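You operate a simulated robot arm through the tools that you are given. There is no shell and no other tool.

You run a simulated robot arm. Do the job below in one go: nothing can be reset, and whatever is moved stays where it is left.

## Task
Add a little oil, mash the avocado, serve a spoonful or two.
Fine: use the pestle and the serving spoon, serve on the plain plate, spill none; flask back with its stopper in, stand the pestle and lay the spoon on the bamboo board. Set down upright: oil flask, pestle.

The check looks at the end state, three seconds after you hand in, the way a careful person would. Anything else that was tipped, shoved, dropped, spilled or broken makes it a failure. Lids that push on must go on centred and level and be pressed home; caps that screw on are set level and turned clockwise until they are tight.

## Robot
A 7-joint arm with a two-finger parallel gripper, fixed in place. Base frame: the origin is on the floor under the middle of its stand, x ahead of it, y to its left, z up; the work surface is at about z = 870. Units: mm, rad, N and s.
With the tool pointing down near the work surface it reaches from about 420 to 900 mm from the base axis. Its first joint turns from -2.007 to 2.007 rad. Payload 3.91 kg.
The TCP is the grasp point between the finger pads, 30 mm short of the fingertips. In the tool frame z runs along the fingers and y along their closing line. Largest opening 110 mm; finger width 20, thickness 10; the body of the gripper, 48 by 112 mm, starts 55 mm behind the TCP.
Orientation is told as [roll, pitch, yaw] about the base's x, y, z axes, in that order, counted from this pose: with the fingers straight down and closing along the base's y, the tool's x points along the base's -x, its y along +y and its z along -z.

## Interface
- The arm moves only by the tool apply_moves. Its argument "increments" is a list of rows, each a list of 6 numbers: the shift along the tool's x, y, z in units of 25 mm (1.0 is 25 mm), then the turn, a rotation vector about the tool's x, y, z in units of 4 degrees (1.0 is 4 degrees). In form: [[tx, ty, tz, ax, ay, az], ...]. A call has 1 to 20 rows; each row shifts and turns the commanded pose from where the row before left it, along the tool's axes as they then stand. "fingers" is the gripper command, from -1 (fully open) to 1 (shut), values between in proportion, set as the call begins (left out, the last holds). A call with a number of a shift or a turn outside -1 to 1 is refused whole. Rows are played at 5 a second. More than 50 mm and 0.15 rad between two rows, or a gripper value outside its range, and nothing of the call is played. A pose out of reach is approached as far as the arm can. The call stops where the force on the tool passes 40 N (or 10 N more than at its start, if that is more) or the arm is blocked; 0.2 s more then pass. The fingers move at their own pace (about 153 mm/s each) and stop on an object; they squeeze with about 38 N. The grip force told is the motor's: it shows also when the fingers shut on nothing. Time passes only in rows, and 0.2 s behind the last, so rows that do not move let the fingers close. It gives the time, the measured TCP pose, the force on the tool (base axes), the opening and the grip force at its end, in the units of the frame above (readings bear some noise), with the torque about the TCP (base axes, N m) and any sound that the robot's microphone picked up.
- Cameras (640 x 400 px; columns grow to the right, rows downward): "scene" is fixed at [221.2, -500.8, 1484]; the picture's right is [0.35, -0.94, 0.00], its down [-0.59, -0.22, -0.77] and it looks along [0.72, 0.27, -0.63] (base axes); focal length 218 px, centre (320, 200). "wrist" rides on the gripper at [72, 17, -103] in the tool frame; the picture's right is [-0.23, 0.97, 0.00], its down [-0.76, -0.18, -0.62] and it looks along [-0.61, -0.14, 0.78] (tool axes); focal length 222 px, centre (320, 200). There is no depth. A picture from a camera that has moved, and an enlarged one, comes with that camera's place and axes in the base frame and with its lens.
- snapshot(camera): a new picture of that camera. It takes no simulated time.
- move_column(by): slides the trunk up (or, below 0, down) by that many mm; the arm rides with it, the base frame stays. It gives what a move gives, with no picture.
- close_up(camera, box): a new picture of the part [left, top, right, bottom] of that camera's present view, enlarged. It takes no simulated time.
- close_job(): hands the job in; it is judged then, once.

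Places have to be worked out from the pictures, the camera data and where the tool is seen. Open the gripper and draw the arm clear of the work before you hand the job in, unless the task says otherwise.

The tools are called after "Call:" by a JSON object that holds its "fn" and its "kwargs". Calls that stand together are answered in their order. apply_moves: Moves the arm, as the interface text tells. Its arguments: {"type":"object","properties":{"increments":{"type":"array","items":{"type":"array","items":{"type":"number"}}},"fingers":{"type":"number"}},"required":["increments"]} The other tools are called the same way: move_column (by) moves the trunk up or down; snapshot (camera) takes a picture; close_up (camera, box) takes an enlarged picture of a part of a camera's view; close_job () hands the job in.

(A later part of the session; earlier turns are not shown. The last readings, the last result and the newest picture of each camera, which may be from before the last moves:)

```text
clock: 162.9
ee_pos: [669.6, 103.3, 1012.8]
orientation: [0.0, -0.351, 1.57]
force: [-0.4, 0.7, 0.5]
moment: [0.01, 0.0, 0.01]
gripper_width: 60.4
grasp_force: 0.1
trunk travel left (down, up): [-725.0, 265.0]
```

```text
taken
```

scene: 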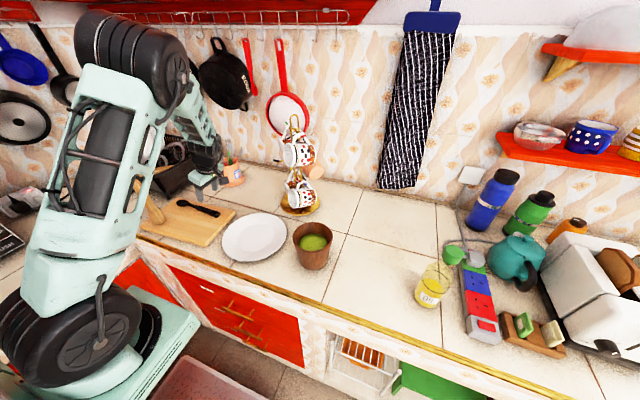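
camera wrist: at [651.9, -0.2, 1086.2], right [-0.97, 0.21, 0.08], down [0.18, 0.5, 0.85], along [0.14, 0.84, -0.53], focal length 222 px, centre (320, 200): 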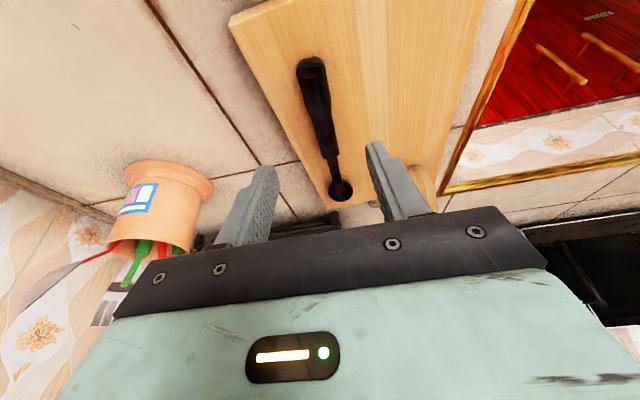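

The handle is in line with the gap between the fingers. I enlarge to check the lateral alignment.

Call:
{"fn": "close_up", "kwargs": {"camera": "wrist", "box": [240, 40, 400, 220]}}

Call:
{"fn": "close_up", "kwargs": {"camera": "scene", "box": [140, 140, 260, 240]}}

```text
2.22 times, centred on (320, 130) of wrist
camera zoom: at [651.9, -0.2, 1086.2], right [-0.97, 0.21, 0.08], down [0.18, 0.5, 0.85], along [0.14, 0.84, -0.53], focal length 494 px, centre (320, 356)
```

zoom: 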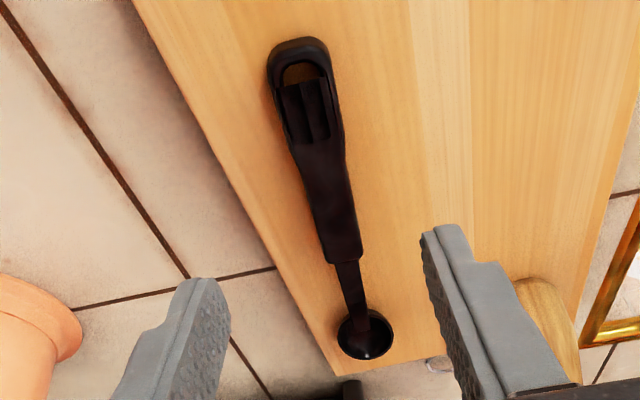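

```text
4.00 times, centred on (200, 190) of scene
camera zoom: at [221.2, -500.8, 1484.0], right [0.35, -0.94, 0.0], down [-0.59, -0.22, -0.77], along [0.72, 0.27, -0.63], focal length 872 px, centre (800, 240)
```

zoom: 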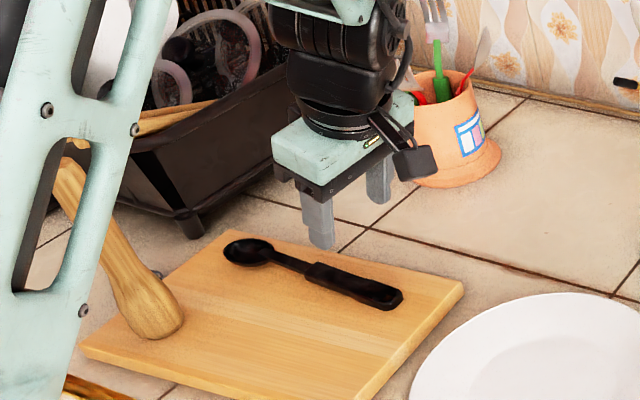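

Alignment looks good. I advance 94 mm along the tool axis, stopping just above the board.

Call:
{"fn": "apply_moves", "kwargs": {"increments": [[0, 0, 0.9, 0, 0, 0], [0, 0, 0.9, 0, 0, 0], [0, 0, 0.9, 0, 0, 0], [0, 0, 0.7, 0, 0, 0], [0, 0, 0.36, 0, 0, 0], [0, 0, 0, 0, 0, 0], [0, 0, 0, 0, 0, 0]]}}

Call:
{"fn": "close_up", "kwargs": {"camera": "wrist", "box": [240, 40, 400, 220]}}

Call:
{"fn": "close_up", "kwargs": {"camera": "scene", "box": [140, 140, 260, 240]}}

```text
clock: 164.6
ee_pos: [668.0, 137.6, 923.7]
orientation: [0.0, -0.348, 1.571]
force: [-0.3, 0.3, -0.2]
moment: [0.0, 0.01, 0.02]
gripper_width: 60.4
grasp_force: 0.1
trunk travel left (down, up): [-725.0, 265.0]
```

```text
2.22 times, centred on (320, 130) of wrist
camera zoom: at [651.4, 33.4, 996.9], right [-0.97, 0.21, 0.08], down [0.18, 0.5, 0.85], along [0.14, 0.84, -0.53], focal length 494 px, centre (320, 356)
```

zoom: 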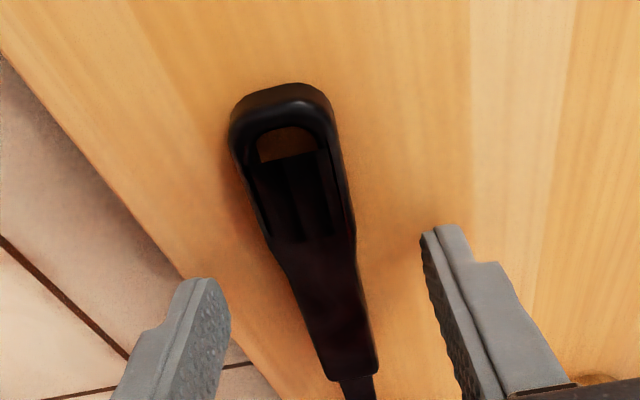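

```text
4.00 times, centred on (200, 190) of scene
camera zoom: at [221.2, -500.8, 1484.0], right [0.35, -0.94, 0.0], down [-0.59, -0.22, -0.77], along [0.72, 0.27, -0.63], focal length 872 px, centre (800, 240)
```

zoom: 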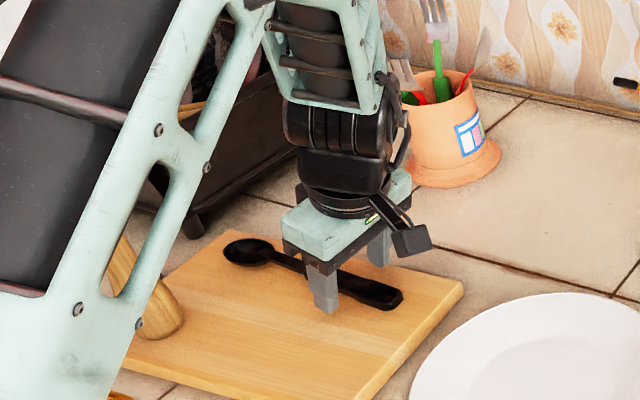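

The fingers straddle the handle. I advance the last 5–6 mm gently.

Call:
{"fn": "apply_moves", "kwargs": {"increments": [[0, 0, 0.1, 0, 0, 0], [0, 0, 0.1, 0, 0, 0], [0, 0, 0.04, 0, 0, 0], [0, 0, 0, 0, 0, 0], [0, 0, 0, 0, 0, 0]]}}

```text
clock: 165.8
ee_pos: [667.9, 139.4, 918.7]
orientation: [-0.002, -0.35, 1.571]
force: [0.3, -4.5, 18.1]
moment: [-0.09, 0.48, 0.13]
gripper_width: 60.8
grasp_force: 0.6
trunk travel left (down, up): [-725.0, 265.0]
```

A fingertip touched the board (18 N). I back off 1.6 mm and re-read.

Call:
{"fn": "apply_moves", "kwargs": {"increments": [[0, 0, -0.065, 0, 0, 0], [0, 0, 0, 0, 0, 0], [0, 0, 0, 0, 0, 0]]}}

Call:
{"fn": "close_up", "kwargs": {"camera": "wrist", "box": [240, 40, 400, 220]}}

```text
clock: 166.6
ee_pos: [666.9, 138.6, 919.7]
orientation: [-0.001, -0.35, 1.571]
force: [2.8, 2.0, 7.1]
moment: [0.05, -0.03, -0.04]
gripper_width: 60.3
grasp_force: 0.0
trunk travel left (down, up): [-725.0, 265.0]
```

```text
2.22 times, centred on (320, 130) of wrist
camera zoom: at [651.0, 35.1, 992.7], right [-0.97, 0.21, 0.08], down [0.18, 0.5, 0.85], along [0.14, 0.84, -0.53], focal length 494 px, centre (320, 356)
```

zoom: 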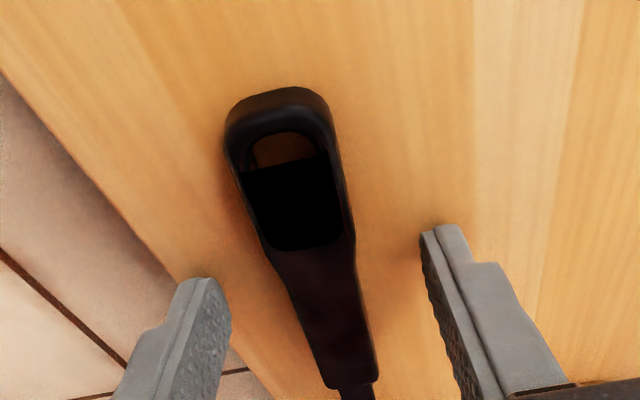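

Still a light 7 N touch; up another 0.6 mm, then close on the handle.

Call:
{"fn": "apply_moves", "kwargs": {"increments": [[0, 0, -0.025, 0, 0, 0], [0, 0, 0, 0, 0, 0], [0, 0, 0, 0, 0, 0]]}}

Call:
{"fn": "apply_moves", "kwargs": {"increments": [[0, 0, 0, 0, 0, 0], [0, 0, 0, 0, 0, 0], [0, 0, 0, 0, 0, 0], [0, 0, 0, 0, 0, 0], [0, 0, 0, 0, 0, 0]], "fingers": 1}}

Call:
{"fn": "close_up", "kwargs": {"camera": "wrist", "box": [240, 40, 400, 220]}}

Call:
{"fn": "close_up", "kwargs": {"camera": "scene", "box": [140, 140, 260, 240]}}

```text
clock: 167.3
ee_pos: [668.3, 138.7, 919.7]
orientation: [0.002, -0.347, 1.571]
force: [-0.1, -0.5, 0.6]
moment: [-0.01, 0.03, -0.02]
gripper_width: 60.4
grasp_force: 0.0
trunk travel left (down, up): [-725.0, 265.0]
```

```text
clock: 168.6
ee_pos: [668.7, 138.7, 919.9]
orientation: [-0.001, -0.35, 1.572]
force: [0.1, 0.4, -0.2]
moment: [-0.05, -0.01, 0.01]
gripper_width: 20.1
grasp_force: 37.9
trunk travel left (down, up): [-725.0, 265.0]
```

```text
2.22 times, centred on (320, 130) of wrist
camera zoom: at [651.6, 34.6, 993.2], right [-0.97, 0.21, 0.08], down [0.18, 0.5, 0.85], along [0.14, 0.84, -0.53], focal length 494 px, centre (320, 356)
```

zoom: 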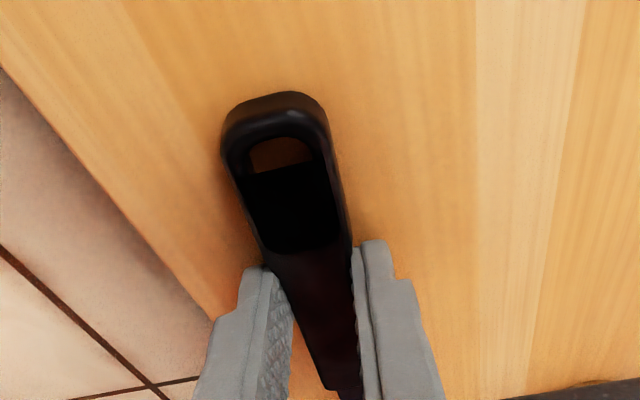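

```text
4.00 times, centred on (200, 190) of scene
camera zoom: at [221.2, -500.8, 1484.0], right [0.35, -0.94, 0.0], down [-0.59, -0.22, -0.77], along [0.72, 0.27, -0.63], focal length 872 px, centre (800, 240)
```

zoom: 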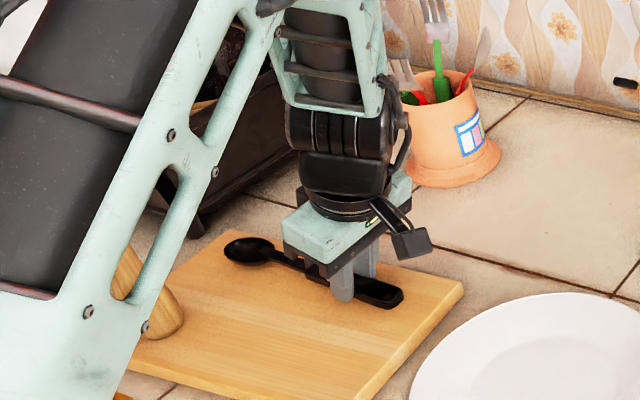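

The handle is gripped at 20.1 mm. I lift the spoon straight up and check that it stays level.

Call:
{"fn": "apply_moves", "kwargs": {"increments": [[-0.137, 0, -0.376, 0, 0, 0], [-0.274, 0, -0.752, 0, 0, 0], [-0.274, 0, -0.752, 0, 0, 0], [-0.274, 0, -0.752, 0, 0, 0], [-0.274, 0, -0.752, 0, 0, 0], [-0.274, 0, -0.752, 0, 0, 0], [-0.274, 0, -0.752, 0, 0, 0], [-0.274, 0, -0.752, 0, 0, 0], [0, 0, 0, 0, 0, 0]]}}

Call:
{"fn": "close_up", "kwargs": {"camera": "scene", "box": [120, 110, 260, 230]}}

Call:
{"fn": "snapshot", "kwargs": {"camera": "wrist"}}

```text
clock: 170.6
ee_pos: [666.8, 139.2, 1069.3]
orientation: [0.001, -0.349, 1.572]
force: [-0.7, 0.3, -0.4]
moment: [-0.04, -0.01, -0.03]
gripper_width: 20.3
grasp_force: 38.0
trunk travel left (down, up): [-725.0, 265.0]
```

```text
3.33 times, centred on (190, 170) of scene
camera zoom: at [221.2, -500.8, 1484.0], right [0.35, -0.94, 0.0], down [-0.59, -0.22, -0.77], along [0.72, 0.27, -0.63], focal length 726 px, centre (753, 300)
```

zoom: 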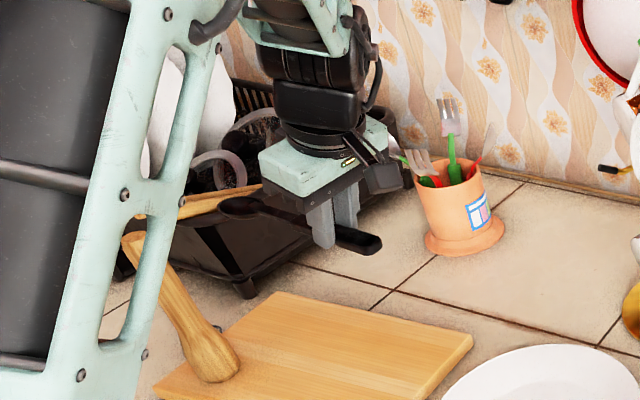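

```text
taken
camera wrist: at [651.6, 35.4, 1142.5], right [-0.97, 0.21, 0.08], down [0.18, 0.5, 0.85], along [0.14, 0.84, -0.53], focal length 222 px, centre (320, 200)
```

wrist: 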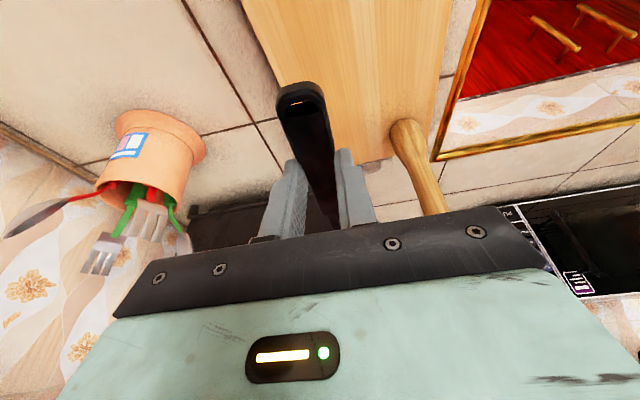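

The spoon hangs level in the grip. I raise it further and bring it back toward the robot, clear of the rack and the pestle, before turning it.

Call:
{"fn": "apply_moves", "kwargs": {"increments": [[-0.274, 0, -0.752, 0, 0, 0], [-0.274, 0, -0.752, 0, 0, 0], [-0.274, 0, -0.752, 0, 0, 0], [-0.274, 0, -0.752, 0, 0, 0], [-0.274, 0, -0.752, 0, 0, 0], [0.654, 0.735, -0.2375, 0, 0, 0], [0.654, 0.735, -0.2375, 0, 0, 0], [0.654, 0.735, -0.2375, 0, 0, 0], [0.654, 0.735, -0.2375, 0, 0, 0], [0.654, 0.735, -0.2375, 0, 0, 0], [0.654, 0.735, -0.2375, 0, 0, 0], [0.654, 0.735, -0.2375, 0, 0, 0], [0.654, 0.735, -0.2375, 0, 0, 0], [0, 0, 0, 0, 0, 0]]}}

Call:
{"fn": "snapshot", "kwargs": {"camera": "scene"}}

```text
clock: 173.6
ee_pos: [519.9, -0.6, 1168.5]
orientation: [-0.001, -0.348, 1.571]
force: [-1.1, 0.5, -1.5]
moment: [-0.08, -0.02, -0.02]
gripper_width: 20.0
grasp_force: 38.2
trunk travel left (down, up): [-725.0, 265.0]
```

```text
taken
```

scene: 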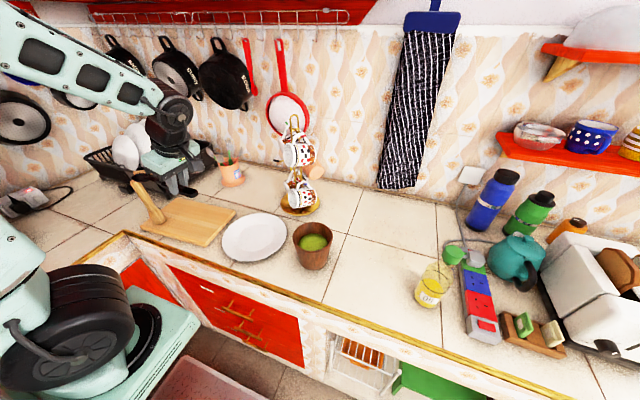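

Now I turn the tool by -117° in two halves so the spoon points outward over the bowl (yaw -27°).

Call:
{"fn": "apply_moves", "kwargs": {"increments": [[0, 0, 0, 0.342, 0, 0.94], [0, 0, 0, 0.342, 0, 0.94], [0, 0, 0, 0.342, 0, 0.94], [0, 0, 0, 0.342, 0, 0.94], [0, 0, 0, 0.342, 0, 0.94], [0, 0, 0, 0.342, 0, 0.94], [0, 0, 0, 0.342, 0, 0.94], [0, 0, 0, 0.342, 0, 0.94], [0, 0, 0, 0.342, 0, 0.94], [0, 0, 0, 0.342, 0, 0.94], [0, 0, 0, 0.342, 0, 0.94], [0, 0, 0, 0.342, 0, 0.94], [0, 0, 0, 0.342, 0, 0.94], [0, 0, 0, 0.342, 0, 0.94], [0, 0, 0, 0.342, 0, 0.94]]}}

Call:
{"fn": "apply_moves", "kwargs": {"increments": [[0, 0, 0, 0.342, 0, 0.94], [0, 0, 0, 0.342, 0, 0.94], [0, 0, 0, 0.342, 0, 0.94], [0, 0, 0, 0.342, 0, 0.94], [0, 0, 0, 0.342, 0, 0.94], [0, 0, 0, 0.342, 0, 0.94], [0, 0, 0, 0.342, 0, 0.94], [0, 0, 0, 0.342, 0, 0.94], [0, 0, 0, 0.342, 0, 0.94], [0, 0, 0, 0.342, 0, 0.94], [0, 0, 0, 0.342, 0, 0.94], [0, 0, 0, 0.342, 0, 0.94], [0, 0, 0, 0.342, 0, 0.94], [0, 0, 0, 0.342, 0, 0.94], [0, 0, 0, 0.0855, 0, 0.235], [0, 0, 0, 0, 0, 0]]}}

Call:
{"fn": "snapshot", "kwargs": {"camera": "scene"}}

Call:
{"fn": "close_up", "kwargs": {"camera": "scene", "box": [150, 110, 330, 250]}}

```text
clock: 176.8
ee_pos: [522.2, 0.1, 1170.9]
orientation: [0.001, -0.349, 0.524]
force: [0.2, -0.3, -1.1]
moment: [0.0, 0.04, -0.02]
gripper_width: 19.9
grasp_force: 38.6
trunk travel left (down, up): [-725.0, 265.0]
```

```text
clock: 180.2
ee_pos: [520.6, 0.6, 1171.1]
orientation: [0.001, -0.349, -0.471]
force: [-0.8, -0.3, -0.8]
moment: [0.06, 0.03, 0.0]
gripper_width: 19.7
grasp_force: 38.0
trunk travel left (down, up): [-725.0, 265.0]
```

```text
taken
```

scene: 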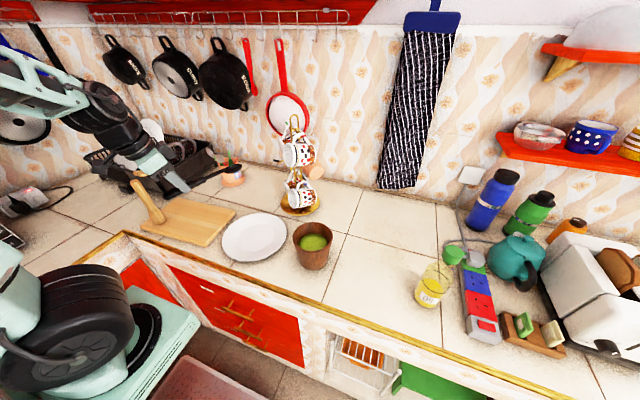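

```text
2.86 times, centred on (240, 180) of scene
camera zoom: at [221.2, -500.8, 1484.0], right [0.35, -0.94, 0.0], down [-0.59, -0.22, -0.77], along [0.72, 0.27, -0.63], focal length 623 px, centre (549, 257)
```

zoom: 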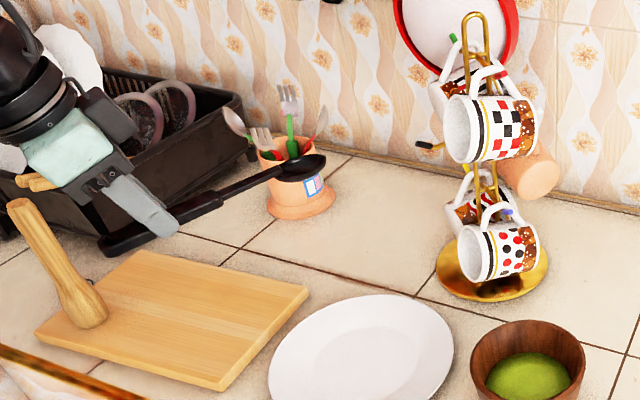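

The spoon is level and exactly where computed (its bowl about 148 mm ahead of the TCP and 30 mm below). I carry it over to the bowl, high above the rim.

Call:
{"fn": "apply_moves", "kwargs": {"increments": [[-0.238, -0.405, 0.087, 0, 0, 0], [-0.476, -0.81, 0.173, 0, 0, 0], [-0.476, -0.81, 0.173, 0, 0, 0], [-0.476, -0.81, 0.173, 0, 0, 0], [-0.476, -0.81, 0.173, 0, 0, 0], [-0.476, -0.81, 0.173, 0, 0, 0], [-0.476, -0.81, 0.173, 0, 0, 0], [-0.476, -0.81, 0.173, 0, 0, 0], [-0.476, -0.81, 0.173, 0, 0, 0], [-0.476, -0.81, 0.173, 0, 0, 0], [-0.476, -0.81, 0.173, 0, 0, 0], [-0.476, -0.81, 0.173, 0, 0, 0], [-0.238, -0.405, 0.087, 0, 0, 0], [0, 0, 0, 0, 0, 0]]}}

Call:
{"fn": "close_up", "kwargs": {"camera": "scene", "box": [200, 120, 380, 270]}}

```text
clock: 183.2
ee_pos: [546.4, -283.8, 1172.3]
orientation: [-0.001, -0.35, -0.471]
force: [-0.4, 0.5, 0.2]
moment: [0.03, 0.05, 0.0]
gripper_width: 20.0
grasp_force: 37.6
trunk travel left (down, up): [-725.0, 265.0]
```

```text
2.67 times, centred on (290, 195) of scene
camera zoom: at [221.2, -500.8, 1484.0], right [0.35, -0.94, 0.0], down [-0.59, -0.22, -0.77], along [0.72, 0.27, -0.63], focal length 581 px, centre (400, 213)
```

zoom: 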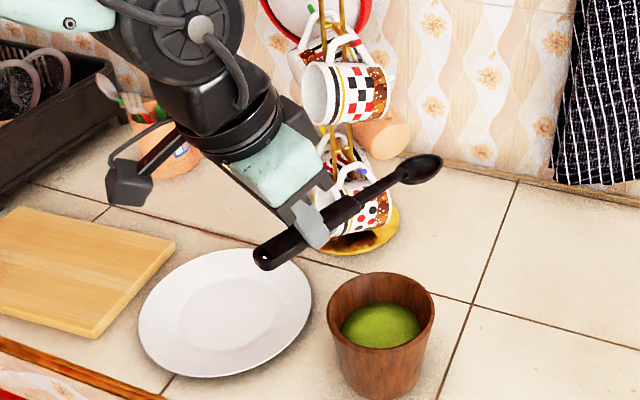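

Now I tip the spoon 45° down over the bowl (pitch +45°), still above the rim.

Call:
{"fn": "apply_moves", "kwargs": {"increments": [[0, 0, 0, 0, 0.75, 0], [0, 0, 0, 0, 0.75, 0], [0, 0, 0, 0, 0.75, 0], [0, 0, 0, 0, 0.75, 0], [0, 0, 0, 0, 0.75, 0], [0, 0, 0, 0, 0.75, 0], [0, 0, 0, 0, 0.75, 0], [0, 0, 0, 0, 0.75, 0], [0, 0, 0, 0, 0.75, 0], [0, 0, 0, 0, 0.75, 0], [0, 0, 0, 0, 0.75, 0], [0, 0, 0, 0, 0.75, 0], [0, 0, 0, 0, 0.75, 0], [0, 0, 0, 0, 0.75, 0], [0, 0, 0, 0, 0.75, 0], [0, 0, 0, 0, 0, 0]]}}

Call:
{"fn": "close_up", "kwargs": {"camera": "scene", "box": [240, 140, 370, 270]}}

Call:
{"fn": "snapshot", "kwargs": {"camera": "wrist"}}

```text
clock: 186.6
ee_pos: [546.5, -284.9, 1169.8]
orientation: [0.0, 0.436, -0.469]
force: [0.0, 0.7, -0.2]
moment: [-0.03, 0.02, 0.0]
gripper_width: 19.9
grasp_force: 38.0
trunk travel left (down, up): [-725.0, 265.0]
```

```text
3.08 times, centred on (305, 205) of scene
camera zoom: at [221.2, -500.8, 1484.0], right [0.35, -0.94, 0.0], down [-0.59, -0.22, -0.77], along [0.72, 0.27, -0.63], focal length 671 px, centre (366, 185)
```

zoom: 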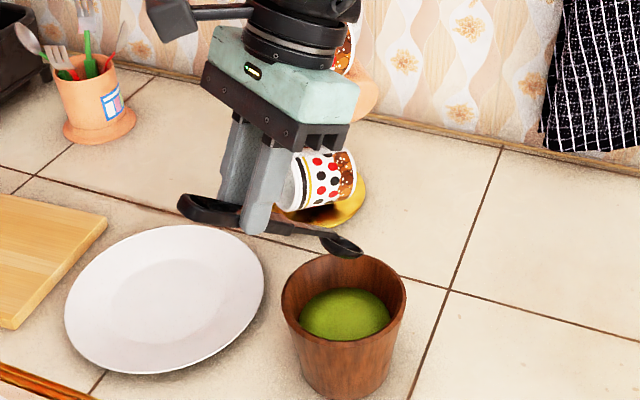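

```text
taken
camera wrist: at [534.1, -260.3, 1295.8], right [0.63, 0.77, -0.1], down [0.77, -0.59, 0.24], along [0.13, -0.23, -0.97], focal length 222 px, centre (320, 200)
```

wrist: 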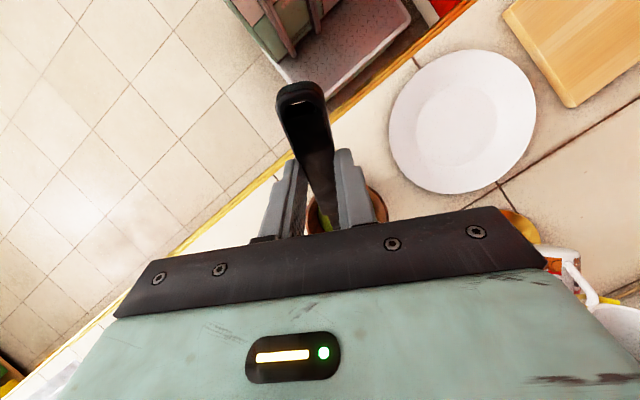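

The tipped spoon is lined up over the bowl's middle. I lower it to about rim height and check clearance.

Call:
{"fn": "apply_moves", "kwargs": {"increments": [[-0.36, 0, 0.773, 0, 0, 0], [-0.36, 0, 0.773, 0, 0, 0], [-0.36, 0, 0.773, 0, 0, 0], [0, 0, 0, 0, 0, 0]]}}

Call:
{"fn": "close_up", "kwargs": {"camera": "scene", "box": [260, 180, 360, 270]}}

```text
clock: 187.6
ee_pos: [544.2, -283.3, 1106.3]
orientation: [0.001, 0.437, -0.474]
force: [0.8, 0.1, -1.2]
moment: [0.0, 0.0, 0.0]
gripper_width: 20.0
grasp_force: 38.0
trunk travel left (down, up): [-725.0, 265.0]
```

```text
4.44 times, centred on (310, 225) of scene
camera zoom: at [221.2, -500.8, 1484.0], right [0.35, -0.94, 0.0], down [-0.59, -0.22, -0.77], along [0.72, 0.27, -0.63], focal length 969 px, centre (364, 89)
```

zoom: 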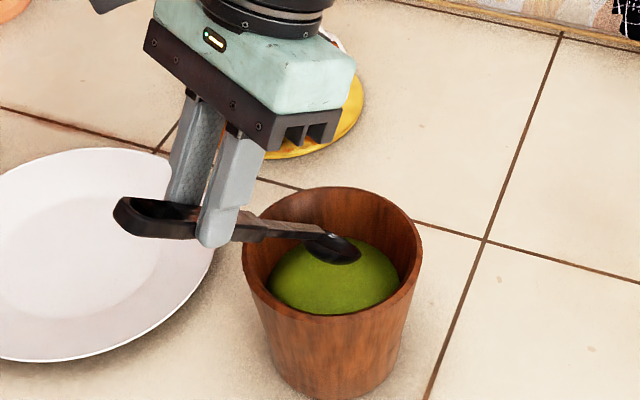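

Clearance at the rim is fine. I dip the spoon into the mash.

Call:
{"fn": "apply_moves", "kwargs": {"increments": [[-0.231, 0, 0.495, 0, 0, 0], [-0.231, 0, 0.495, 0, 0, 0], [-0.231, 0, 0.495, 0, 0, 0], [0, 0, 0, 0, 0, 0]]}}

Call:
{"fn": "close_up", "kwargs": {"camera": "scene", "box": [260, 180, 360, 270]}}

```text
clock: 188.6
ee_pos: [545.2, -282.6, 1064.7]
orientation: [0.001, 0.436, -0.471]
force: [0.2, -1.2, -1.4]
moment: [0.0, 0.01, 0.01]
gripper_width: 19.9
grasp_force: 38.0
trunk travel left (down, up): [-725.0, 265.0]
```

```text
4.44 times, centred on (310, 225) of scene
camera zoom: at [221.2, -500.8, 1484.0], right [0.35, -0.94, 0.0], down [-0.59, -0.22, -0.77], along [0.72, 0.27, -0.63], focal length 969 px, centre (364, 89)
```

zoom: 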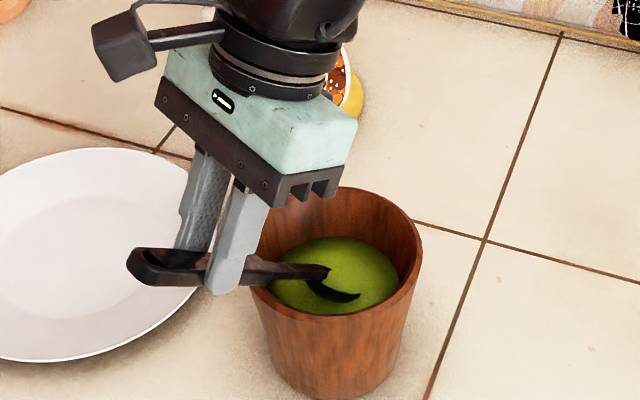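

The spoon is in the mash. I push it forward about 15 mm and start turning it up while it rises, in small steps, keeping the handle clear of the near rim.

Call:
{"fn": "apply_moves", "kwargs": {"increments": [[-0.265, 0, -0.124, 0, 0, 0], [-0.264, 0, -0.123, 0, 0, 0], [0.138, 0, 0.26, 0, -0.8333, 0], [0.153, 0, 0.251, 0, -0.8333, 0], [0.167, 0, 0.242, 0, -0.8333, 0], [0, 0, 0, 0, 0, 0]]}}

Call:
{"fn": "close_up", "kwargs": {"camera": "scene", "box": [260, 180, 360, 270]}}

```text
clock: 189.9
ee_pos: [544.6, -284.3, 1052.6]
orientation: [0.0, 0.262, -0.471]
force: [-0.4, 0.6, -0.1]
moment: [0.01, 0.03, -0.02]
gripper_width: 19.8
grasp_force: 37.9
trunk travel left (down, up): [-725.0, 265.0]
```

```text
4.44 times, centred on (310, 225) of scene
camera zoom: at [221.2, -500.8, 1484.0], right [0.35, -0.94, 0.0], down [-0.59, -0.22, -0.77], along [0.72, 0.27, -0.63], focal length 969 px, centre (364, 89)
```

zoom: 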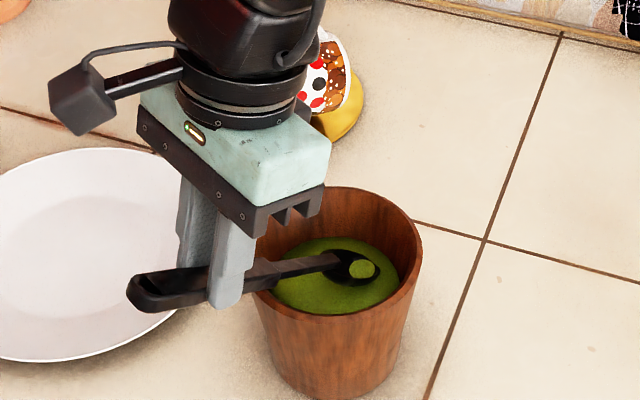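

The spoon is emerging with some mash in it. I zoom in to see how full it is.

Call:
{"fn": "close_up", "kwargs": {"camera": "scene", "box": [305, 220, 359, 260]}}

```text
10.00 times, centred on (332, 240) of scene
camera zoom: at [221.2, -500.8, 1484.0], right [0.35, -0.94, 0.0], down [-0.59, -0.22, -0.77], along [0.72, 0.27, -0.63], focal length 2180 px, centre (200, -200)
```

zoom: 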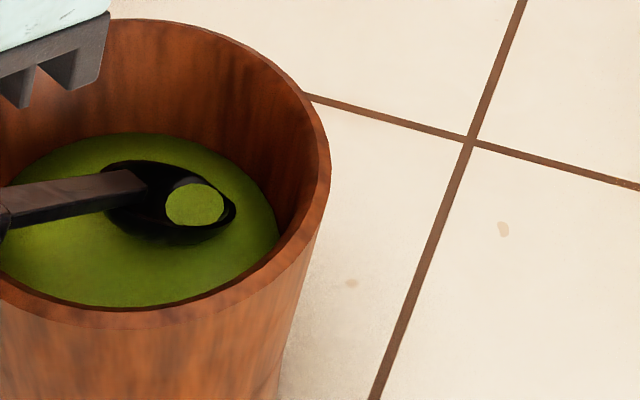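

The mash in the spoon stays level like a thick liquid, so the fill depends on the exit tilt. I continue turning the spoon up along a path that just clears the rim.

Call:
{"fn": "apply_moves", "kwargs": {"increments": [[0.16, 0, 0.068, 0, -0.625, 0], [0.163, 0, 0.061, 0, -0.625, 0], [0.142, 0, 0.08, 0, -0.625, 0], [0.146, 0, 0.074, 0, -0.625, 0], [0.129, 0, 0.092, 0, -0.625, 0], [0.132, 0, 0.086, 0, -0.625, 0], [0, 0, 0, 0, 0, 0]]}}

Call:
{"fn": "close_up", "kwargs": {"camera": "scene", "box": [270, 195, 360, 265]}}

```text
clock: 191.6
ee_pos: [523.3, -273.8, 1044.8]
orientation: [0.001, 0.0, -0.472]
force: [-0.9, 0.3, 0.7]
moment: [0.0, 0.02, 0.0]
gripper_width: 20.0
grasp_force: 38.0
trunk travel left (down, up): [-725.0, 265.0]
```

```text
5.71 times, centred on (315, 230) of scene
camera zoom: at [221.2, -500.8, 1484.0], right [0.35, -0.94, 0.0], down [-0.59, -0.22, -0.77], along [0.72, 0.27, -0.63], focal length 1245 px, centre (349, 29)
```

zoom: 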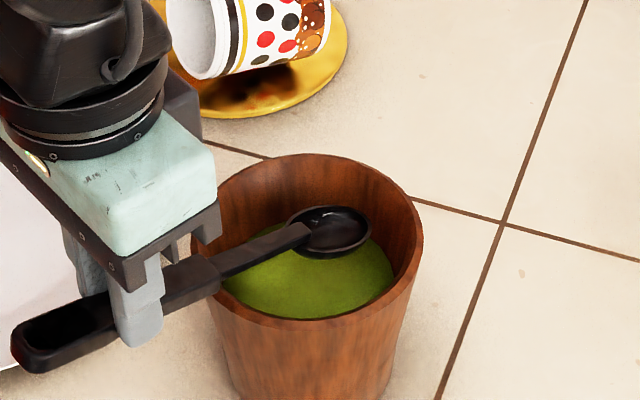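

The spoon came out empty: the mash lies deeper (about z≈943) than I dipped. I go back up, tip the spoon to 50° and will dip deeper this time.

Call:
{"fn": "apply_moves", "kwargs": {"increments": [[0, 0, -0.9, 0, 0, 0], [-0.64, 0, -0.9, 0, 0, 0], [-0.64, 0, -0.9, 0, 0, 0], [-0.64, 0, -0.9, 0, 0, 0], [0, 0, 0, 0, 0.75, 0], [0, 0, 0, 0, 0.75, 0], [0, 0, 0, 0, 0.75, 0], [0, 0, 0, 0, 0.75, 0], [0, 0, 0, 0, 0.75, 0], [0, 0, 0, 0, 0.75, 0], [0, 0, 0, 0, 0.75, 0], [0, 0, 0, 0, 0.75, 0], [0, 0, 0, 0, 0.75, 0], [0, 0, 0, 0, 0.75, 0], [0, 0, 0, 0, 0, 0]]}}

Call:
{"fn": "close_up", "kwargs": {"camera": "scene", "box": [270, 170, 366, 265]}}

```text
clock: 194.8
ee_pos: [565.6, -294.5, 1133.3]
orientation: [0.0, 0.523, -0.472]
force: [-1.1, 0.5, -0.5]
moment: [-0.01, -0.02, 0.03]
gripper_width: 20.0
grasp_force: 38.2
trunk travel left (down, up): [-725.0, 265.0]
```

```text
4.21 times, centred on (318, 218) of scene
camera zoom: at [221.2, -500.8, 1484.0], right [0.35, -0.94, 0.0], down [-0.59, -0.22, -0.77], along [0.72, 0.27, -0.63], focal length 918 px, centre (328, 126)
```

zoom: 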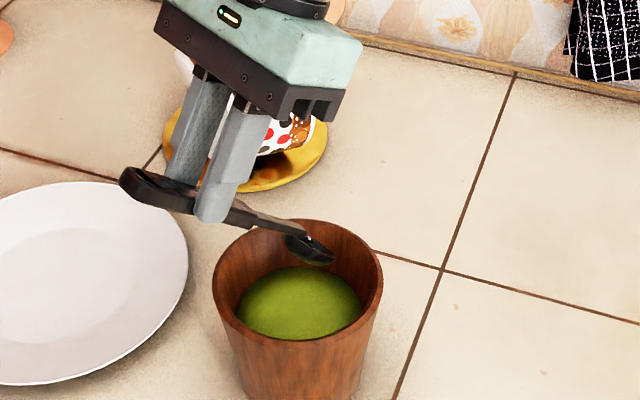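

Now I lower the spoon deeper into the mash.

Call:
{"fn": "apply_moves", "kwargs": {"increments": [[-0.41, 0, 0.71, 0, 0, 0], [-0.41, 0, 0.71, 0, 0, 0], [-0.41, 0, 0.71, 0, 0, 0], [0, 0, 0, 0, 0, 0]]}}

Call:
{"fn": "close_up", "kwargs": {"camera": "scene", "box": [270, 170, 366, 265]}}

```text
clock: 195.8
ee_pos: [564.8, -295.0, 1073.0]
orientation: [0.0, 0.523, -0.472]
force: [0.7, -0.1, -0.7]
moment: [0.0, -0.01, -0.01]
gripper_width: 20.0
grasp_force: 37.8
trunk travel left (down, up): [-725.0, 265.0]
```

```text
4.21 times, centred on (318, 218) of scene
camera zoom: at [221.2, -500.8, 1484.0], right [0.35, -0.94, 0.0], down [-0.59, -0.22, -0.77], along [0.72, 0.27, -0.63], focal length 918 px, centre (328, 126)
```

zoom: 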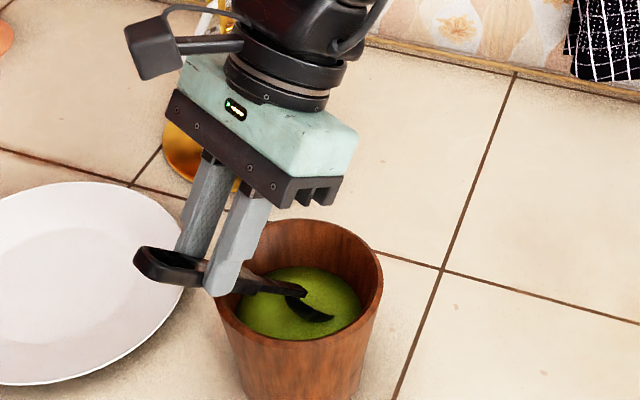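

Half of the spoon's bowl is under. I lower another 20 mm to submerge it fully.

Call:
{"fn": "apply_moves", "kwargs": {"increments": [[-0.2, 0, 0.346, 0, 0, 0], [-0.2, 0, 0.346, 0, 0, 0], [0, 0, 0, 0, 0, 0]]}}

Call:
{"fn": "close_up", "kwargs": {"camera": "scene", "box": [280, 195, 352, 255]}}

```text
clock: 196.6
ee_pos: [566.1, -293.4, 1051.6]
orientation: [0.0, 0.524, -0.471]
force: [0.4, -0.4, -0.5]
moment: [-0.01, 0.0, -0.03]
gripper_width: 19.8
grasp_force: 37.6
trunk travel left (down, up): [-725.0, 265.0]
```

```text
6.67 times, centred on (316, 225) of scene
camera zoom: at [221.2, -500.8, 1484.0], right [0.35, -0.94, 0.0], down [-0.59, -0.22, -0.77], along [0.72, 0.27, -0.63], focal length 1453 px, centre (347, 33)
```

zoom: 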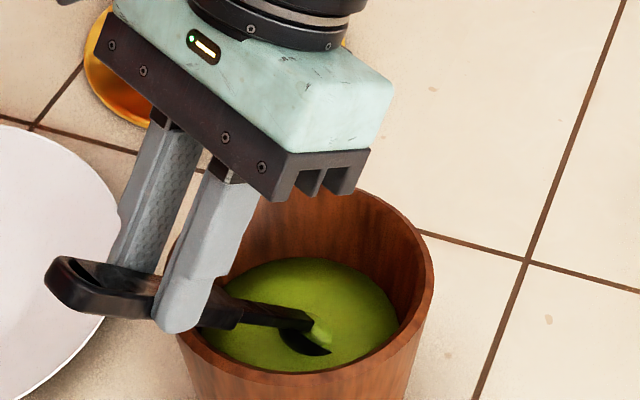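

Something now shows inside the spoon. I zoom in on it.

Call:
{"fn": "close_up", "kwargs": {"camera": "scene", "box": [300, 228, 348, 258]}}

```text
13.33 times, centred on (324, 243) of scene
camera zoom: at [221.2, -500.8, 1484.0], right [0.35, -0.94, 0.0], down [-0.59, -0.22, -0.77], along [0.72, 0.27, -0.63], focal length 2906 px, centre (267, -373)
```

zoom: 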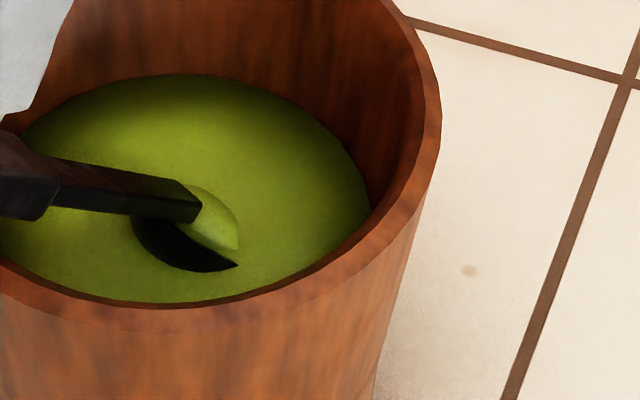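

The spoon now carries a heaped portion. I turn it up step by step while rising along a path that clears the rim.

Call:
{"fn": "apply_moves", "kwargs": {"increments": [[0.147, 0, 0.062, 0, -0.625, 0], [0.149, 0, 0.055, 0, -0.625, 0], [0.156, 0, 0.053, 0, -0.625, 0], [0.158, 0, 0.046, 0, -0.625, 0], [0.176, 0, 0.066, 0, -0.625, 0], [0.179, 0, 0.058, 0, -0.625, 0], [0.162, 0, 0.06, 0, -0.625, 0], [0.164, 0, 0.053, 0, -0.625, 0], [0.143, 0, 0.076, 0, -0.625, 0], [0.146, 0, 0.07, 0, -0.625, 0]]}}

Call:
{"fn": "close_up", "kwargs": {"camera": "scene", "box": [280, 195, 352, 255]}}

```text
clock: 198.8
ee_pos: [527.5, -275.2, 1052.4]
orientation: [-0.002, 0.085, -0.473]
force: [0.8, -0.2, -1.0]
moment: [0.0, 0.0, -0.02]
gripper_width: 19.9
grasp_force: 38.0
trunk travel left (down, up): [-725.0, 265.0]
```

```text
6.67 times, centred on (316, 225) of scene
camera zoom: at [221.2, -500.8, 1484.0], right [0.35, -0.94, 0.0], down [-0.59, -0.22, -0.77], along [0.72, 0.27, -0.63], focal length 1453 px, centre (347, 33)
```

zoom: 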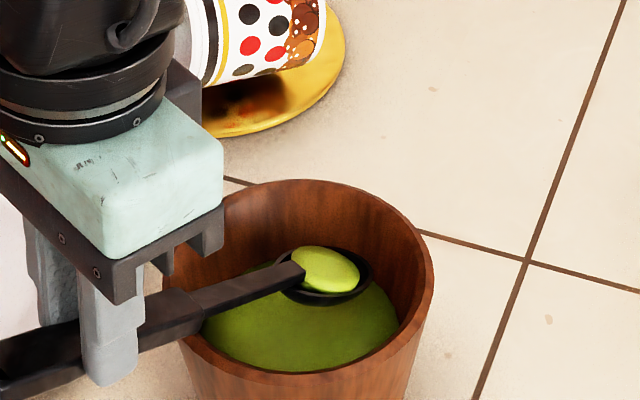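

The spoon has a good heaped portion. I continue levelling it while clearing the rim.

Call:
{"fn": "apply_moves", "kwargs": {"increments": [[0.129, 0, 0.084, 0, -0.625, 0], [0.133, 0, 0.078, 0, -0.625, 0], [0.116, 0, 0.084, 0, -0.625, 0], [0.12, 0, 0.079, 0, -0.625, 0], [0.103, 0, 0.093, 0, -0.625, 0], [0.107, 0, 0.089, 0, -0.625, 0], [0.092, 0, 0.097, 0, -0.625, 0], [0.096, 0, 0.093, 0, -0.625, 0], [0.078, 0, 0.097, 0, -0.625, 0], [0.082, 0, 0.094, 0, -0.625, 0], [0, 0, 0, 0, 0, 0]]}}

Call:
{"fn": "close_up", "kwargs": {"camera": "scene", "box": [270, 180, 366, 260]}}

```text
clock: 201.2
ee_pos: [525.8, -275.0, 1033.0]
orientation: [-0.002, -0.347, -0.473]
force: [-0.3, -0.7, -0.3]
moment: [0.02, 0.06, 0.0]
gripper_width: 19.9
grasp_force: 38.1
out of reach, approached as far as the arm can: row 9, 10
trunk travel left (down, up): [-725.0, 265.0]
```

```text
5.00 times, centred on (318, 220) of scene
camera zoom: at [221.2, -500.8, 1484.0], right [0.35, -0.94, 0.0], down [-0.59, -0.22, -0.77], along [0.72, 0.27, -0.63], focal length 1090 px, centre (330, 100)
```

zoom: 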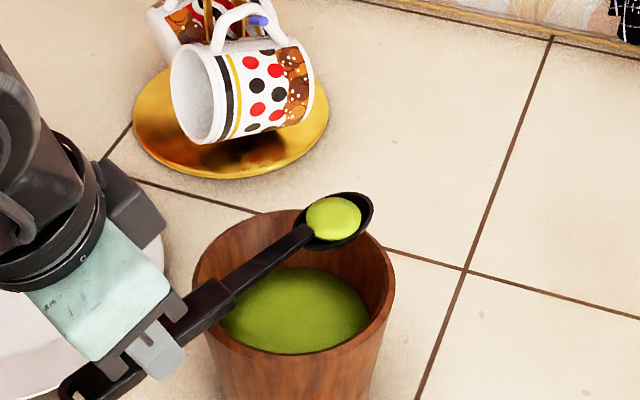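

The portion sits level in the spoon over the bowl, and the bowl has not moved. The arm touched its reach limit there, so I raise straight up first.

Call:
{"fn": "apply_moves", "kwargs": {"increments": [[-0.205, 0, -0.564, 0, 0, 0], [-0.205, 0, -0.564, 0, 0, 0], [-0.205, 0, -0.564, 0, 0, 0], [-0.205, 0, -0.564, 0, 0, 0], [0, 0, 0, 0, 0, 0]]}}

Call:
{"fn": "snapshot", "kwargs": {"camera": "scene"}}

```text
clock: 202.3
ee_pos: [525.0, -273.8, 1092.5]
orientation: [0.002, -0.349, -0.471]
force: [-0.5, -0.2, -0.6]
moment: [0.02, 0.03, 0.0]
gripper_width: 19.9
grasp_force: 37.9
trunk travel left (down, up): [-725.0, 265.0]
```

```text
taken
```

scene: 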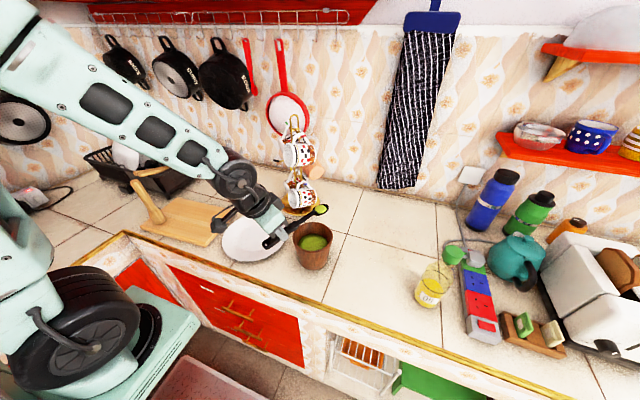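

All quiet. I carry the filled spoon, level, over to the plate (centre about (633,-95)).

Call:
{"fn": "apply_moves", "kwargs": {"increments": [[0.163, 0.343, -0.09, 0, 0, 0], [0.327, 0.687, -0.181, 0, 0, 0], [0.327, 0.687, -0.181, 0, 0, 0], [0.327, 0.687, -0.181, 0, 0, 0], [0.327, 0.687, -0.181, 0, 0, 0], [0.327, 0.687, -0.181, 0, 0, 0], [0.327, 0.687, -0.181, 0, 0, 0], [0.327, 0.687, -0.181, 0, 0, 0], [0.327, 0.687, -0.181, 0, 0, 0], [0.327, 0.687, -0.181, 0, 0, 0], [0.327, 0.687, -0.181, 0, 0, 0], [0.327, 0.687, -0.181, 0, 0, 0], [0.163, 0.343, -0.09, 0, 0, 0], [0, 0, 0, 0, 0, 0]]}}

Call:
{"fn": "close_up", "kwargs": {"camera": "scene", "box": [180, 140, 350, 280]}}

```text
clock: 205.3
ee_pos: [520.3, -40.0, 1111.1]
orientation: [-0.001, -0.349, -0.472]
force: [-0.5, -0.3, -0.6]
moment: [0.01, 0.06, 0.04]
gripper_width: 20.0
grasp_force: 37.8
trunk travel left (down, up): [-725.0, 265.0]
```

```text
2.86 times, centred on (265, 210) of scene
camera zoom: at [221.2, -500.8, 1484.0], right [0.35, -0.94, 0.0], down [-0.59, -0.22, -0.77], along [0.72, 0.27, -0.63], focal length 623 px, centre (477, 171)
```

zoom: 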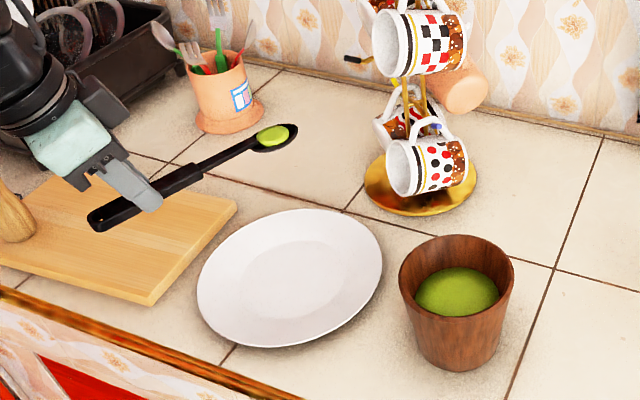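

The portion is stable. I lower the spoon toward the plate while tipping it to 30°, keeping its bowl above the plate's centre.

Call:
{"fn": "apply_moves", "kwargs": {"increments": [[0.054, 0.012, 0.286, 0, 0.9375, 0], [0.036, 0.012, 0.289, 0, 0.9375, 0], [0.017, 0.012, 0.291, 0, 0.9375, 0], [-0.003, 0.012, 0.291, 0, 0.9375, 0], [-0.022, 0.012, 0.291, 0, 0.9375, 0], [-0.041, 0.012, 0.289, 0, 0.9375, 0], [-0.059, 0.012, 0.285, 0, 0.9375, 0], [-0.078, 0.012, 0.281, 0, 0.9375, 0], [0, 0, 0, 0, 0, 0]]}}

Call:
{"fn": "close_up", "kwargs": {"camera": "scene", "box": [200, 160, 320, 270]}}

```text
clock: 207.3
ee_pos: [529.1, -42.7, 1051.7]
orientation: [0.001, 0.174, -0.469]
force: [0.7, 0.1, -0.7]
moment: [-0.02, 0.02, -0.01]
gripper_width: 19.7
grasp_force: 37.9
trunk travel left (down, up): [-725.0, 265.0]
```

```text
3.64 times, centred on (260, 215) of scene
camera zoom: at [221.2, -500.8, 1484.0], right [0.35, -0.94, 0.0], down [-0.59, -0.22, -0.77], along [0.72, 0.27, -0.63], focal length 793 px, centre (538, 146)
```

zoom: 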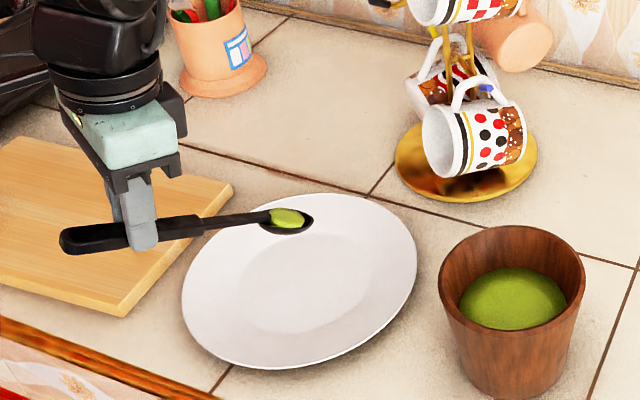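

The portion holds at 30°. I continue tipping in place, moving the hand forward so the spoon stays over the centre and comes lower.

Call:
{"fn": "apply_moves", "kwargs": {"increments": [[-0.298, 0, -0.107, 0, 0.9375, 0], [-0.291, 0, -0.127, 0, 0.9375, 0], [-0.282, 0, -0.145, 0, 0.9375, 0], [-0.272, 0, -0.164, 0, 0.9375, 0], [0, 0, 0, 0, 0, 0]]}}

Call:
{"fn": "close_up", "kwargs": {"camera": "scene", "box": [200, 160, 320, 270]}}

```text
clock: 208.6
ee_pos: [557.2, -55.8, 1058.4]
orientation: [0.0, 0.436, -0.472]
force: [-1.0, -0.9, -0.9]
moment: [0.03, 0.03, 0.0]
gripper_width: 20.0
grasp_force: 37.9
trunk travel left (down, up): [-725.0, 265.0]
```

```text
3.64 times, centred on (260, 215) of scene
camera zoom: at [221.2, -500.8, 1484.0], right [0.35, -0.94, 0.0], down [-0.59, -0.22, -0.77], along [0.72, 0.27, -0.63], focal length 793 px, centre (538, 146)
```

zoom: 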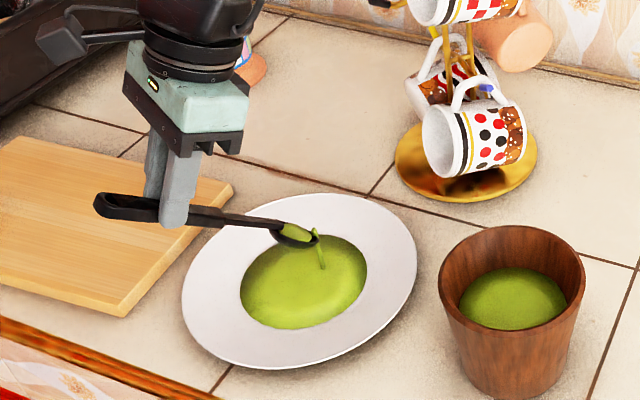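

It is now running off the spoon onto the middle of the plate. I tip further to empty the spoon and hold.

Call:
{"fn": "apply_moves", "kwargs": {"increments": [[-0.26, 0, -0.181, 0, 0.9375, 0], [-0.248, 0, -0.198, 0, 0.9375, 0], [-0.235, 0, -0.213, 0, 0.9375, 0], [-0.22, 0, -0.228, 0, 0.9375, 0], [0, 0, 0, 0, 0, 0], [0, 0, 0, 0, 0, 0], [0, 0, 0, 0, 0, 0], [0, 0, 0, 0, 0, 0], [0, 0, 0, 0, 0, 0]]}}

Call:
{"fn": "close_up", "kwargs": {"camera": "scene", "box": [200, 160, 320, 270]}}

```text
clock: 210.6
ee_pos: [586.3, -71.0, 1064.6]
orientation: [0.0, 0.697, -0.473]
force: [0.0, 0.6, -0.1]
moment: [0.01, -0.02, 0.0]
gripper_width: 19.8
grasp_force: 38.1
trunk travel left (down, up): [-725.0, 265.0]
```

```text
3.64 times, centred on (260, 215) of scene
camera zoom: at [221.2, -500.8, 1484.0], right [0.35, -0.94, 0.0], down [-0.59, -0.22, -0.77], along [0.72, 0.27, -0.63], focal length 793 px, centre (538, 146)
```

zoom: 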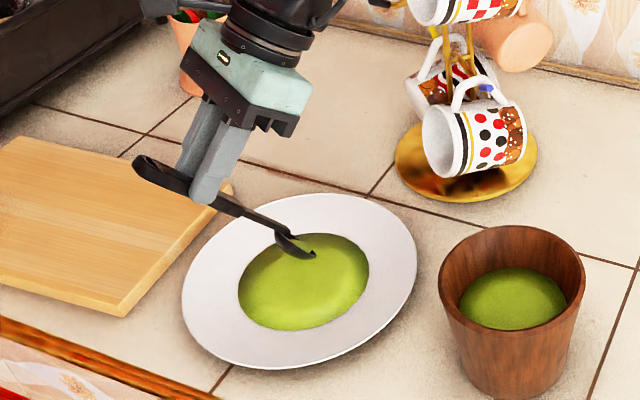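

The spoon has emptied onto the plate. I zoom in to see whether anything is left on the spoon, and compare the bowl's level with before.

Call:
{"fn": "close_up", "kwargs": {"camera": "scene", "box": [255, 205, 303, 240]}}

Call:
{"fn": "close_up", "kwargs": {"camera": "scene", "box": [270, 170, 366, 265]}}

Call:
{"fn": "close_up", "kwargs": {"camera": "scene", "box": [220, 205, 316, 270]}}

```text
11.43 times, centred on (279, 222) of scene
camera zoom: at [221.2, -500.8, 1484.0], right [0.35, -0.94, 0.0], down [-0.59, -0.22, -0.77], along [0.72, 0.27, -0.63], focal length 2491 px, centre (789, -57)
```

zoom: 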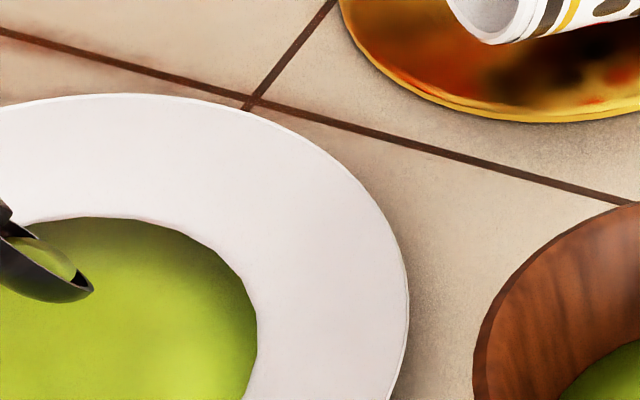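

```text
4.21 times, centred on (318, 218) of scene
camera zoom: at [221.2, -500.8, 1484.0], right [0.35, -0.94, 0.0], down [-0.59, -0.22, -0.77], along [0.72, 0.27, -0.63], focal length 918 px, centre (328, 126)
```

zoom: 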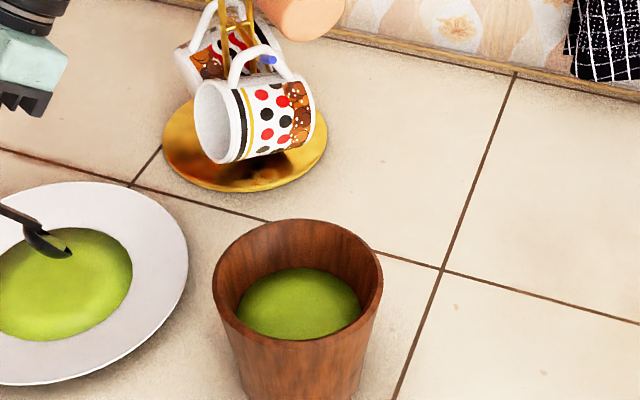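

```text
6.15 times, centred on (268, 238) of scene
camera zoom: at [221.2, -500.8, 1484.0], right [0.35, -0.94, 0.0], down [-0.59, -0.22, -0.77], along [0.72, 0.27, -0.63], focal length 1341 px, centre (640, -31)
```

zoom: 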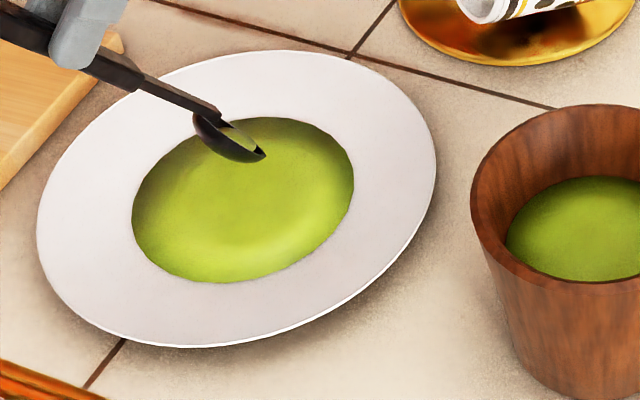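

Some mash is still in the spoon at 60°, so it must tip further; but going on in this direction would bring the wrist near the mugs. I therefore pivot the hand around the spoon (over the plate) toward yaw +73°, where there is free space.

Call:
{"fn": "apply_moves", "kwargs": {"increments": [[0, -0.151, 0, 0.6428, 0, -0.766], [0, -0.151, 0, 0.6428, 0, -0.766], [0, -0.151, 0, 0.6428, 0, -0.766], [0, -0.151, 0, 0.6428, 0, -0.766], [0, -0.151, 0, 0.6428, 0, -0.766], [0, -0.151, 0, 0.6428, 0, -0.766], [0, -0.151, 0, 0.6428, 0, -0.766], [0, -0.151, 0, 0.6428, 0, -0.766], [0, -0.151, 0, 0.6428, 0, -0.766], [0, -0.151, 0, 0.6428, 0, -0.766], [0, -0.151, 0, 0.6428, 0, -0.766], [0, -0.151, 0, 0.6428, 0, -0.766]]}}

Call:
{"fn": "snapshot", "kwargs": {"camera": "scene"}}

Call:
{"fn": "close_up", "kwargs": {"camera": "scene", "box": [200, 160, 320, 270]}}

```text
clock: 213.2
ee_pos: [581.2, -115.0, 1064.2]
orientation: [-0.002, 0.698, 0.365]
force: [0.0, 0.7, -0.9]
moment: [0.01, 0.01, 0.03]
gripper_width: 20.2
grasp_force: 38.2
trunk travel left (down, up): [-725.0, 265.0]
```

```text
taken
```

scene: 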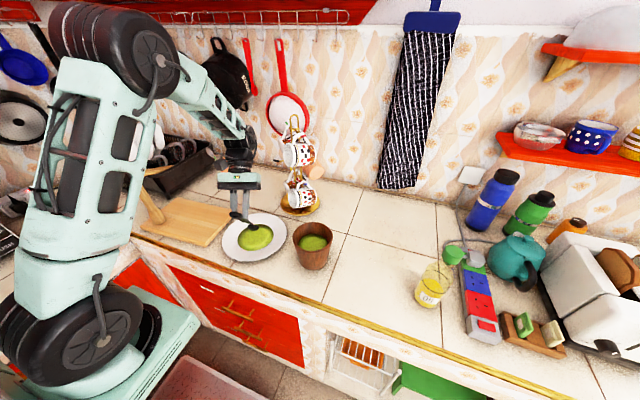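

```text
3.64 times, centred on (260, 215) of scene
camera zoom: at [221.2, -500.8, 1484.0], right [0.35, -0.94, 0.0], down [-0.59, -0.22, -0.77], along [0.72, 0.27, -0.63], focal length 793 px, centre (538, 146)
```

zoom: 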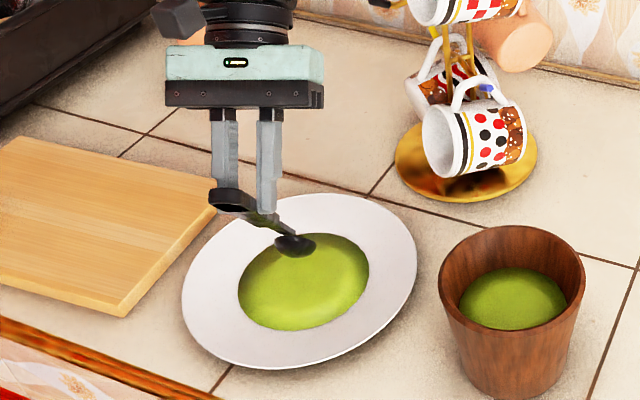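

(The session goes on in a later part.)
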